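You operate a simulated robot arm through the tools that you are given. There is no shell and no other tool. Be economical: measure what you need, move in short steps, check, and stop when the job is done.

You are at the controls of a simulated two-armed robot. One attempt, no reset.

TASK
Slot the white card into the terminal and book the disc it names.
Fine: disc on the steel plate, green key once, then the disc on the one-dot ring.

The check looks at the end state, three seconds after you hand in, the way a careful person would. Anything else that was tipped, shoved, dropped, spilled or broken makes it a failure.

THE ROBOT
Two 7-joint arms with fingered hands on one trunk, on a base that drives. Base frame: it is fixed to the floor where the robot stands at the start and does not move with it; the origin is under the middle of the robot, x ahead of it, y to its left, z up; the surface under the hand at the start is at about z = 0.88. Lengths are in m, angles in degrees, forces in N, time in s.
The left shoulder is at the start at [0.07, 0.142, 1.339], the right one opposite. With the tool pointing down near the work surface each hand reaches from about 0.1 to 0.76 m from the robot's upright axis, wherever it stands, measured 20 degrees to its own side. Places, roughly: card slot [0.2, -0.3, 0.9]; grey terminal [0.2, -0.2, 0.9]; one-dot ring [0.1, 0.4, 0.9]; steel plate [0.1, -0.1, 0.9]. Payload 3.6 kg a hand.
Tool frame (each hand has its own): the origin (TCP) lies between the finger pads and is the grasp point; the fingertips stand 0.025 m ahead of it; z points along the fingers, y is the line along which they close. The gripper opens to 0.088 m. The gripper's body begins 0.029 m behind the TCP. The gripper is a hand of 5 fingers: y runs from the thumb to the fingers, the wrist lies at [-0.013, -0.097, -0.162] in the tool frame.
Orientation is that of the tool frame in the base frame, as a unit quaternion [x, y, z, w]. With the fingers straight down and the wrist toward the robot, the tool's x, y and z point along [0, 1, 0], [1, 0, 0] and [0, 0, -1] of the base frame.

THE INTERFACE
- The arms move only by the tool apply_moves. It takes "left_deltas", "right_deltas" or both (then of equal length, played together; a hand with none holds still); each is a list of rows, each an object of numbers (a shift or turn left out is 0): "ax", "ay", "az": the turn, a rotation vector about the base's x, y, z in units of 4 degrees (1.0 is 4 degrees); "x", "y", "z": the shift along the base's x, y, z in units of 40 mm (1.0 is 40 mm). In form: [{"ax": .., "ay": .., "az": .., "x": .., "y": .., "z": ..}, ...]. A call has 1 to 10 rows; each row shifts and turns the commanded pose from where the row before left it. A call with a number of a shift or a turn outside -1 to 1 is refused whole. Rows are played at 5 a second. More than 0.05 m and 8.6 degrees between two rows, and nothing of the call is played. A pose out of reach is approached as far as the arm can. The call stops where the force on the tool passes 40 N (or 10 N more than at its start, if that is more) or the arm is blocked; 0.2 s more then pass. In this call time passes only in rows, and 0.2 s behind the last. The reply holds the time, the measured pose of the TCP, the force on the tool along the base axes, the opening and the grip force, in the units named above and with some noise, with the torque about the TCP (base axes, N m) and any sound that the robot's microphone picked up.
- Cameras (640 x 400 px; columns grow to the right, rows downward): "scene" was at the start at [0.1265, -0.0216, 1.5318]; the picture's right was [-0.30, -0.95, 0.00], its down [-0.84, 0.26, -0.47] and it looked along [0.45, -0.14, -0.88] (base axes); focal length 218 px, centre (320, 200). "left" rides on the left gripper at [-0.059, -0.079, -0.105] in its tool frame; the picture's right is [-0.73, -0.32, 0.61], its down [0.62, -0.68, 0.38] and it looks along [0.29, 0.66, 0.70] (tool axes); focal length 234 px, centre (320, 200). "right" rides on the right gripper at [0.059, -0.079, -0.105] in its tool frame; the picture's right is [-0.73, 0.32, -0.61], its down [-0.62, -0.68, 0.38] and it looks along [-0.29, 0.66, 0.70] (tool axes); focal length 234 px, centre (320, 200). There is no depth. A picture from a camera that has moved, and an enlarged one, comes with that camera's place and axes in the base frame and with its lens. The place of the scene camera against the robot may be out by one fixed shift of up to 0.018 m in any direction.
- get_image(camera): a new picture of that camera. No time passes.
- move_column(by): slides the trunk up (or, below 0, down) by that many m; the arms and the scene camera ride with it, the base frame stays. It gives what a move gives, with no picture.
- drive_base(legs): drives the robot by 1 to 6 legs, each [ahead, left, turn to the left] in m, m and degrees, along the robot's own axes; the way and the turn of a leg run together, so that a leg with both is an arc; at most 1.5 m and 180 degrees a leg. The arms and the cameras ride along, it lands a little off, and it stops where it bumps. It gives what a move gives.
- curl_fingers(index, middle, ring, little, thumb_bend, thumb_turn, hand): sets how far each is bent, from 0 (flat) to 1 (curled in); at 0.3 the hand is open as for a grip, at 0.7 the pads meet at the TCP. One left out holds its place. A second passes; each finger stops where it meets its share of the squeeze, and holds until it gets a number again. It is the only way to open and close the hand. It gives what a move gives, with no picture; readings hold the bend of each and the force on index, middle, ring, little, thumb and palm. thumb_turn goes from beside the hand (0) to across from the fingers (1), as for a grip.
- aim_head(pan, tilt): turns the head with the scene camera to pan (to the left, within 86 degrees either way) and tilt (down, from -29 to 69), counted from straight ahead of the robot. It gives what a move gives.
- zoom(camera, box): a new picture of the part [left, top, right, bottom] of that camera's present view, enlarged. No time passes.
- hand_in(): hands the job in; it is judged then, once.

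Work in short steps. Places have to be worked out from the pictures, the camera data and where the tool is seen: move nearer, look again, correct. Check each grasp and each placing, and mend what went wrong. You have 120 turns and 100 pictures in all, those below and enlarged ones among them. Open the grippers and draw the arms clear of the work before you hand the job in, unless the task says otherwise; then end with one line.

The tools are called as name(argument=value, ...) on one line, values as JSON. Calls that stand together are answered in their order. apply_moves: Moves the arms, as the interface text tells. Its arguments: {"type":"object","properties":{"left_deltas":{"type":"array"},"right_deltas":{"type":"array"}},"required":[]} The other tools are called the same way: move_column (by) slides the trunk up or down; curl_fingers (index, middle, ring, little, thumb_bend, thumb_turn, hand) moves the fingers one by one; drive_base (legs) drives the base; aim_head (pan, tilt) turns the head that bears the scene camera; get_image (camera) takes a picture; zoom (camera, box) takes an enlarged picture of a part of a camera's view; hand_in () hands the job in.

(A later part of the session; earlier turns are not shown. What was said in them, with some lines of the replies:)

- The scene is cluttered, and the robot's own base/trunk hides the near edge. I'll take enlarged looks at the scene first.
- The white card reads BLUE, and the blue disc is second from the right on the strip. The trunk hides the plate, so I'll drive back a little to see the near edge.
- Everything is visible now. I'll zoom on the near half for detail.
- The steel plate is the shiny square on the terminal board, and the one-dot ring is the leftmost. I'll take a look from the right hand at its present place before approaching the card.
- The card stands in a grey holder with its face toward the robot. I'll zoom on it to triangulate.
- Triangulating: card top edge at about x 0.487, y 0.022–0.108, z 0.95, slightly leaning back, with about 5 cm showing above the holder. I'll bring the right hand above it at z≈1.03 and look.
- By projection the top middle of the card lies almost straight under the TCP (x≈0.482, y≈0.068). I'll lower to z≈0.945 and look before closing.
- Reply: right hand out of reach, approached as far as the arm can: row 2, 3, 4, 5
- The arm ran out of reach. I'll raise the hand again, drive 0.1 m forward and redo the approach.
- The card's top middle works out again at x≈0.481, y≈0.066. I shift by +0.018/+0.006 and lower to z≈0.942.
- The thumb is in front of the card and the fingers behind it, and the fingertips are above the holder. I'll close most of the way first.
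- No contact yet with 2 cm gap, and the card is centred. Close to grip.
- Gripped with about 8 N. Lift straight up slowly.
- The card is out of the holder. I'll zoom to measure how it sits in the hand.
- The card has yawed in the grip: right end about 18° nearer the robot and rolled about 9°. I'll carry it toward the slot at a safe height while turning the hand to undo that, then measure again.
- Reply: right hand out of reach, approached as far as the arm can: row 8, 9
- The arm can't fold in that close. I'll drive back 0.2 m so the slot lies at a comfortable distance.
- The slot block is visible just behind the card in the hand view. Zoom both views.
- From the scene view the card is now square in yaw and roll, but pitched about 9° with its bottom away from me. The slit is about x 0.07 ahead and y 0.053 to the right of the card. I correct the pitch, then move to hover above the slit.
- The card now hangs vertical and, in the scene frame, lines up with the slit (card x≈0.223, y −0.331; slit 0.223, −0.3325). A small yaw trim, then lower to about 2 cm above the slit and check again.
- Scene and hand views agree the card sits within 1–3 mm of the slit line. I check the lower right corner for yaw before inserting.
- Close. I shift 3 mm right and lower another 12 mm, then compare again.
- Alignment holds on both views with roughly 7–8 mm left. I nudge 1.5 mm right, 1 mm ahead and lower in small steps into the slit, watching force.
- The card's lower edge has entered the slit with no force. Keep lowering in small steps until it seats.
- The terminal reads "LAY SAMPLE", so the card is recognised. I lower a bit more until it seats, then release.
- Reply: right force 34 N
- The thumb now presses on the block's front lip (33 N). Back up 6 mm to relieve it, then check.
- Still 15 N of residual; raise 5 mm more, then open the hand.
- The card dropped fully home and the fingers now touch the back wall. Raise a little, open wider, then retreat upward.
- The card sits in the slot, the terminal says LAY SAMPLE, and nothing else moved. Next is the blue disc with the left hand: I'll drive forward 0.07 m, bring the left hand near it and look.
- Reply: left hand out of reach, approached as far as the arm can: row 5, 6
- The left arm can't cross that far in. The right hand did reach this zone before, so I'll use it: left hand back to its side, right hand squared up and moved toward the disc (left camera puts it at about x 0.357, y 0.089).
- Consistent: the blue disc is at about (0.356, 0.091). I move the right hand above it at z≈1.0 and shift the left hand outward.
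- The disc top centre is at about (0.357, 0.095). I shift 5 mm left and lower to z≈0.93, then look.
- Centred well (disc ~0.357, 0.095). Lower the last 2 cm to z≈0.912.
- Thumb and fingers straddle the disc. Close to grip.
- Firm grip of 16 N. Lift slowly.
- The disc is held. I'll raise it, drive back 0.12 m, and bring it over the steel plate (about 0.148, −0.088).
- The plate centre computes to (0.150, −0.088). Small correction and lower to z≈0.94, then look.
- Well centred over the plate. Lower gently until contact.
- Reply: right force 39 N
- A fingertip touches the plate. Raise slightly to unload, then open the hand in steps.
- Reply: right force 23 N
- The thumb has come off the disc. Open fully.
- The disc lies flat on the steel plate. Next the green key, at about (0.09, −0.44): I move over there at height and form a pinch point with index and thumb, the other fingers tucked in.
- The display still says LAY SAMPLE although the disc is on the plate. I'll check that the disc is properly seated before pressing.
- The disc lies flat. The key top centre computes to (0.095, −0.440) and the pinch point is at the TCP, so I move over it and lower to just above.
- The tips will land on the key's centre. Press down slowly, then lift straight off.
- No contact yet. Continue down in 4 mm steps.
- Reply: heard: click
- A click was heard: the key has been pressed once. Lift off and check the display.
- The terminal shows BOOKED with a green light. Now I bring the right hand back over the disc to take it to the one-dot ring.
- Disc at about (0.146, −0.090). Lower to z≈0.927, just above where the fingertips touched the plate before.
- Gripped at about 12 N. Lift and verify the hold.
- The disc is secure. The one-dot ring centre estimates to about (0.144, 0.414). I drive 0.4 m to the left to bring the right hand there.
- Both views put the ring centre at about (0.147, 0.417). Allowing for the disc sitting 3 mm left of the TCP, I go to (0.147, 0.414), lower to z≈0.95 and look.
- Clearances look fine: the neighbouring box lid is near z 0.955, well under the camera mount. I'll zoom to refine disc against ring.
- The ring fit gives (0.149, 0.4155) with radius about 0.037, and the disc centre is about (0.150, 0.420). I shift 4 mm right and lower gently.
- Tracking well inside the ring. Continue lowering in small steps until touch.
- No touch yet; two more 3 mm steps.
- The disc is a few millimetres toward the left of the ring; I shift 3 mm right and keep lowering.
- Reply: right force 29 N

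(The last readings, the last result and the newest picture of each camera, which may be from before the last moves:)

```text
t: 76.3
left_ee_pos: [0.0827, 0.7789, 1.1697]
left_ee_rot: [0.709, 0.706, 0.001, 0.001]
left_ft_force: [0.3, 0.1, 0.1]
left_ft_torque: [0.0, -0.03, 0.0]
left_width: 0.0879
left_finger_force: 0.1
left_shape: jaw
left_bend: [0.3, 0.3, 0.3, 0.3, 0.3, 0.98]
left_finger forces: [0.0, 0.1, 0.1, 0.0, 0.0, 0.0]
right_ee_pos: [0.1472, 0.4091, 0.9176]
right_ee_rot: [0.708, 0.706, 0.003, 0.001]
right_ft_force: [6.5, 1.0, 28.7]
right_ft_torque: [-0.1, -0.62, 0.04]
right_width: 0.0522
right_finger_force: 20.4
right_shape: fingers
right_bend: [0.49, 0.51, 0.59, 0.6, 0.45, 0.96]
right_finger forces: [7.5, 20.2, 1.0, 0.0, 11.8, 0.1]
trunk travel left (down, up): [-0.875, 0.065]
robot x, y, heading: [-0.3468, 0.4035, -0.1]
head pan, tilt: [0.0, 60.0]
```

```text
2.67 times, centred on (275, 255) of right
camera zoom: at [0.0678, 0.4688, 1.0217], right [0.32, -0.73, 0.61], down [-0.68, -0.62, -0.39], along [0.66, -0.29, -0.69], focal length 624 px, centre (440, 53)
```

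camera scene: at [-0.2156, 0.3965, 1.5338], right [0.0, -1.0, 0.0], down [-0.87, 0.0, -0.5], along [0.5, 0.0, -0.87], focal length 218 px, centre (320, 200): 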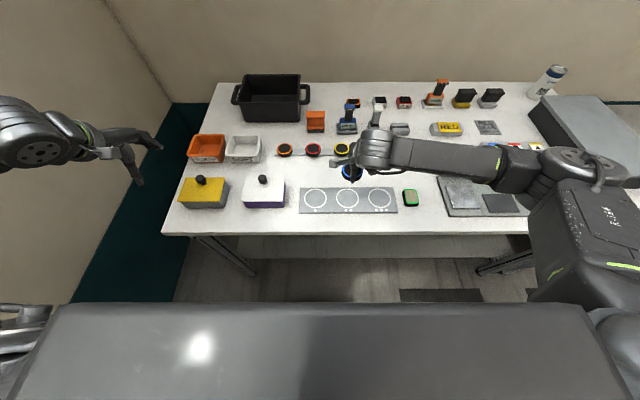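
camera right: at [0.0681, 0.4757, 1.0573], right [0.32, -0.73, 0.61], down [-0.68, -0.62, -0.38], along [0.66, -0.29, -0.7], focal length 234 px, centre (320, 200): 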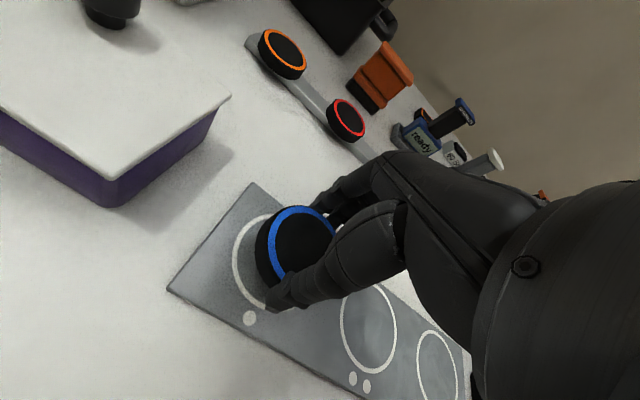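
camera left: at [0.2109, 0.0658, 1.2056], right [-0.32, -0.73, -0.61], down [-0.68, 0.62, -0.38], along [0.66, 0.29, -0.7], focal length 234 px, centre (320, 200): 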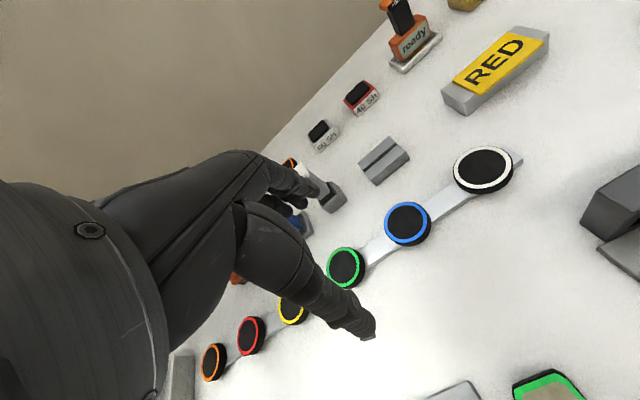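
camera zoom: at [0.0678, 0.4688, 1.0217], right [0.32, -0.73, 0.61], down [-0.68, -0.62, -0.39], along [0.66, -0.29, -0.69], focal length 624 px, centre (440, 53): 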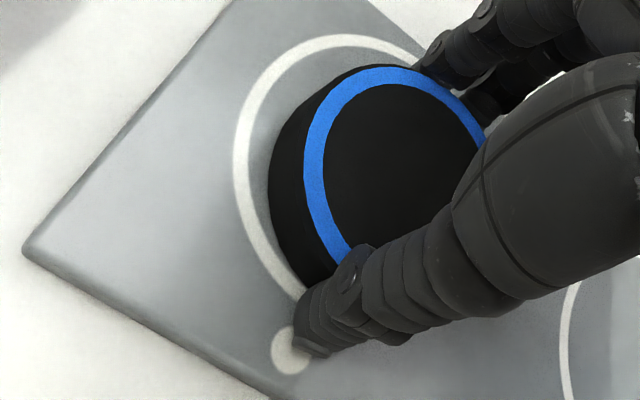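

Touching, and the gaps around the disc look even. Unload slightly and open in steps.

apply_moves(right_deltas=[{"z": 0.1}, {}])

curl_fingers(hand="right", index=0.44, middle=0.44, ring=0.44, little=0.44, thumb_bend=0.42)

curl_fingers(hand="right", index=0.3, middle=0.3, ring=0.3, little=0.3, thumb_bend=0.3)

apply_moves(right_deltas=[{"z": 0.2}, {"z": 0.4}, {"z": 0.8}, {"z": 0.8}, {"z": 0.8}, {}])

get_image(camera="right")

```text
t: 76.9
left_ee_pos: [0.084, 0.7786, 1.1692]
left_ee_rot: [0.709, 0.706, 0.0, 0.001]
left_ft_force: [0.2, -0.1, 0.1]
left_ft_torque: [-0.01, 0.01, 0.01]
left_width: 0.0878
left_finger_force: 0.1
left_shape: jaw
left_bend: [0.3, 0.3, 0.3, 0.3, 0.3, 0.98]
left_finger forces: [0.0, 0.0, 0.0, 0.0, 0.0, 0.1]
right_ee_pos: [0.1467, 0.4096, 0.9171]
right_ee_rot: [0.708, 0.707, -0.001, 0.0]
right_ft_force: [4.1, 2.3, 8.2]
right_ft_torque: [-0.01, -0.32, 0.09]
right_width: 0.0518
right_finger_force: 14.2
right_shape: fingers
right_bend: [0.48, 0.51, 0.58, 0.6, 0.46, 0.96]
right_finger forces: [7.3, 9.3, 0.9, 0.1, 11.2, 0.1]
trunk travel left (down, up): [-0.875, 0.065]
robot x, y, heading: [-0.3478, 0.4042, -0.4]
head pan, tilt: [0.0, 60.0]
```

```text
t: 77.9
left_ee_pos: [0.0853, 0.7787, 1.1694]
left_ee_rot: [0.708, 0.706, 0.0, 0.001]
left_ft_force: [0.1, 0.6, -0.5]
left_ft_torque: [0.03, -0.03, -0.03]
left_width: 0.0879
left_finger_force: 0.1
left_shape: jaw
left_bend: [0.3, 0.3, 0.3, 0.3, 0.3, 0.98]
left_finger forces: [0.1, 0.0, 0.0, 0.0, 0.0, 0.0]
right_ee_pos: [0.148, 0.4092, 0.9183]
right_ee_rot: [0.708, 0.706, 0.0, 0.0]
right_ft_force: [0.3, 0.6, -0.8]
right_ft_torque: [-0.01, 0.02, 0.01]
right_width: 0.0577
right_finger_force: 0.1
right_shape: fingers
right_bend: [0.44, 0.44, 0.44, 0.44, 0.41, 0.97]
right_finger forces: [0.1, 0.0, 0.0, 0.1, 0.2, 0.1]
trunk travel left (down, up): [-0.875, 0.065]
robot x, y, heading: [-0.3463, 0.4009, -0.0]
head pan, tilt: [0.0, 60.0]
```

```text
t: 78.9
left_ee_pos: [0.0842, 0.778, 1.1677]
left_ee_rot: [0.708, 0.706, 0.0, 0.001]
left_ft_force: [-0.4, 0.0, 0.5]
left_ft_torque: [0.02, 0.01, -0.02]
left_width: 0.0877
left_finger_force: 0.2
left_shape: jaw
left_bend: [0.3, 0.3, 0.3, 0.3, 0.3, 0.98]
left_finger forces: [0.0, 0.1, 0.1, 0.0, 0.0, 0.0]
right_ee_pos: [0.1474, 0.4087, 0.9186]
right_ee_rot: [0.708, 0.707, -0.001, 0.0]
right_ft_force: [0.0, 0.6, 0.1]
right_ft_torque: [-0.03, 0.02, 0.01]
right_width: 0.0846
right_finger_force: 0.0
right_shape: fingers
right_bend: [0.3, 0.3, 0.3, 0.3, 0.3, 0.97]
right_finger forces: [0.1, 0.0, 0.1, 0.0, 0.0, 0.1]
trunk travel left (down, up): [-0.875, 0.065]
robot x, y, heading: [-0.3461, 0.4012, -0.4]
head pan, tilt: [0.0, 60.0]
```

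```text
t: 80.3
left_ee_pos: [0.0845, 0.7785, 1.17]
left_ee_rot: [0.708, 0.707, 0.0, 0.0]
left_ft_force: [-0.8, 1.2, -0.6]
left_ft_torque: [0.0, 0.0, -0.04]
left_width: 0.0879
left_finger_force: 0.1
left_shape: jaw
left_bend: [0.3, 0.3, 0.3, 0.3, 0.3, 0.98]
left_finger forces: [0.0, 0.0, 0.0, 0.1, 0.0, 0.0]
right_ee_pos: [0.1469, 0.4087, 1.0375]
right_ee_rot: [0.708, 0.706, -0.001, 0.0]
right_ft_force: [0.3, -0.5, -0.1]
right_ft_torque: [-0.01, 0.0, 0.0]
right_width: 0.0844
right_finger_force: 0.1
right_shape: fingers
right_bend: [0.3, 0.3, 0.3, 0.3, 0.3, 0.97]
right_finger forces: [0.1, 0.1, 0.1, 0.0, 0.0, 0.0]
trunk travel left (down, up): [-0.875, 0.065]
robot x, y, heading: [-0.347, 0.4033, -0.1]
head pan, tilt: [0.0, 60.0]
```

```text
18 pictures are left
camera right: at [0.0684, 0.468, 1.1436], right [0.32, -0.73, 0.61], down [-0.68, -0.62, -0.38], along [0.66, -0.29, -0.7], focal length 234 px, centre (320, 200)
```

right: 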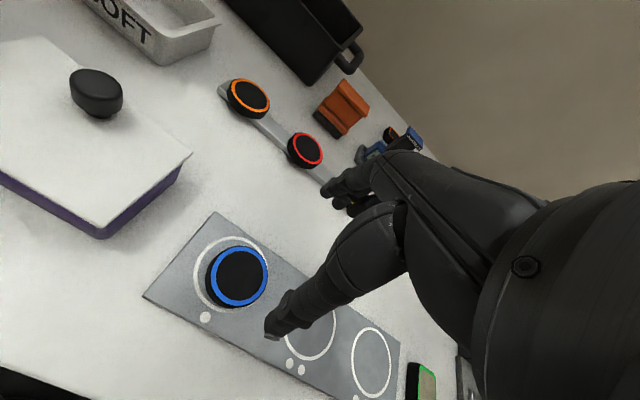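

The disc is released inside the one-dot ring. I lift and withdraw the arm, then check from the scene camera.

apply_moves(right_deltas=[{"z": 0.8}, {"z": 0.8}, {"z": 0.8, "y": -0.5}, {"y": -0.9}, {"y": -0.9}, {"y": -0.9}, {"y": -0.9}, {}])

get_image(camera="scene")

zoom(camera="scene", box=[270, 170, 350, 220])

```text
t: 82.1
left_ee_pos: [0.0846, 0.7783, 1.1683]
left_ee_rot: [0.708, 0.706, 0.0, 0.0]
left_ft_force: [-0.3, -0.4, -0.4]
left_ft_torque: [0.01, 0.05, 0.0]
left_width: 0.088
left_finger_force: 0.1
left_shape: jaw
left_bend: [0.3, 0.3, 0.3, 0.3, 0.3, 0.98]
left_finger forces: [0.0, 0.0, 0.0, 0.0, 0.1, 0.0]
right_ee_pos: [0.1475, 0.2454, 1.1329]
right_ee_rot: [0.708, 0.706, 0.0, 0.001]
right_ft_force: [0.1, 0.4, -0.5]
right_ft_torque: [0.01, 0.01, 0.01]
right_width: 0.0845
right_finger_force: 0.0
right_shape: fingers
right_bend: [0.3, 0.3, 0.3, 0.3, 0.3, 0.97]
right_finger forces: [0.0, 0.1, 0.0, 0.0, 0.0, 0.1]
trunk travel left (down, up): [-0.875, 0.065]
robot x, y, heading: [-0.3447, 0.4007, -0.2]
head pan, tilt: [0.0, 60.0]
```

```text
17 pictures are left
camera scene: at [-0.2154, 0.3991, 1.5338], right [0.0, -1.0, 0.0], down [-0.87, 0.0, -0.5], along [0.5, 0.0, -0.87], focal length 218 px, centre (320, 200)
```

scene: 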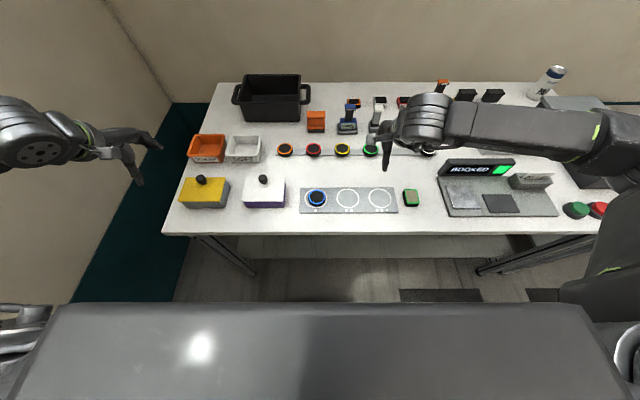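

```text
8.00 times, centred on (310, 195) of scene
camera zoom: at [-0.2154, 0.3991, 1.5338], right [0.0, -1.0, 0.0], down [-0.87, 0.0, -0.5], along [0.5, 0.0, -0.87], focal length 1747 px, centre (400, 240)
```

zoom: 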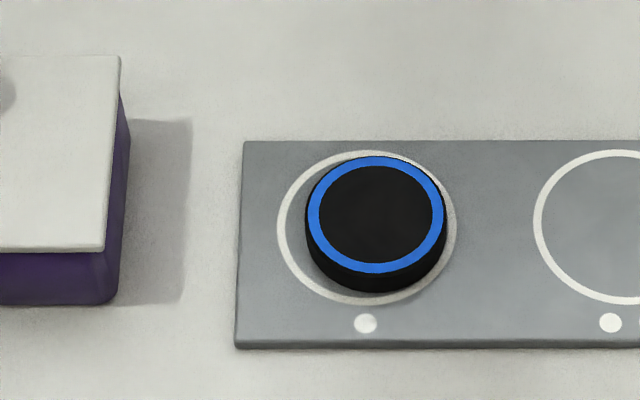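

The disc lies wholly inside the one-dot ring (about 4 mm off centre) and the terminal shows BOOKED. I back away so both open hands clear the work, and take a final look.

drive_base(legs=[[-0.3, 0, 0]])

aim_head(pan=-15, tilt=48)

get_image(camera="scene")

```text
t: 84.1
left_ee_pos: [-0.2135, 0.78, 1.168]
left_ee_rot: [0.708, 0.707, -0.001, -0.001]
left_ft_force: [-0.7, 0.2, 0.5]
left_ft_torque: [0.01, 0.0, -0.03]
left_width: 0.0877
left_finger_force: 0.0
left_shape: jaw
left_bend: [0.3, 0.3, 0.3, 0.3, 0.3, 0.98]
left_finger forces: [0.0, 0.0, 0.0, 0.1, 0.1, 0.0]
right_ee_pos: [-0.1514, 0.2471, 1.1318]
right_ee_rot: [0.705, 0.709, -0.001, 0.0]
right_ft_force: [1.2, 0.8, 0.2]
right_ft_torque: [0.01, 0.0, -0.03]
right_width: 0.0845
right_finger_force: 0.2
right_shape: fingers
right_bend: [0.3, 0.3, 0.3, 0.3, 0.3, 0.97]
right_finger forces: [0.0, 0.1, 0.1, 0.0, 0.1, 0.0]
trunk travel left (down, up): [-0.875, 0.065]
robot x, y, heading: [-0.6471, 0.4027, -0.1]
head pan, tilt: [0.0, 60.0]
```

```text
t: 84.9
left_ee_pos: [-0.2176, 0.7803, 1.1687]
left_ee_rot: [0.707, 0.707, 0.001, 0.0]
left_ft_force: [0.3, -0.7, 0.0]
left_ft_torque: [-0.02, 0.01, 0.01]
left_width: 0.0878
left_finger_force: 0.0
left_shape: jaw
left_bend: [0.3, 0.3, 0.3, 0.3, 0.3, 0.98]
left_finger forces: [0.0, 0.0, 0.0, 0.0, 0.0, 0.1]
right_ee_pos: [-0.1519, 0.2458, 1.1333]
right_ee_rot: [0.708, 0.707, 0.0, 0.0]
right_ft_force: [-0.5, 0.3, -0.4]
right_ft_torque: [0.0, -0.05, -0.03]
right_width: 0.0844
right_finger_force: 0.1
right_shape: fingers
right_bend: [0.3, 0.3, 0.3, 0.3, 0.3, 0.97]
right_finger forces: [0.0, 0.1, 0.0, 0.0, 0.0, 0.0]
trunk travel left (down, up): [-0.875, 0.065]
robot x, y, heading: [-0.6492, 0.3997, -0.1]
head pan, tilt: [-15.0, 48.0]
```

```text
15 pictures are left
camera scene: at [-0.5069, 0.3789, 1.5491], right [-0.26, -0.97, 0.0], down [-0.72, 0.19, -0.67], along [0.65, -0.17, -0.74], focal length 218 px, centre (320, 200)
```

scene: 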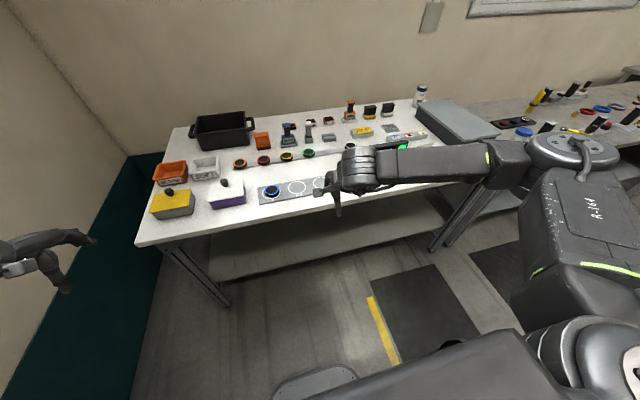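

Everything stands as it should, the grippers are open and clear of the work, so I hand in.

hand_in()

```text
The job is handed in.
```

The white BLUE card is in the slot, the terminal shows BOOKED after one press of the green key, and the blue disc lies inside the one-dot ring, about 4 mm off centre.
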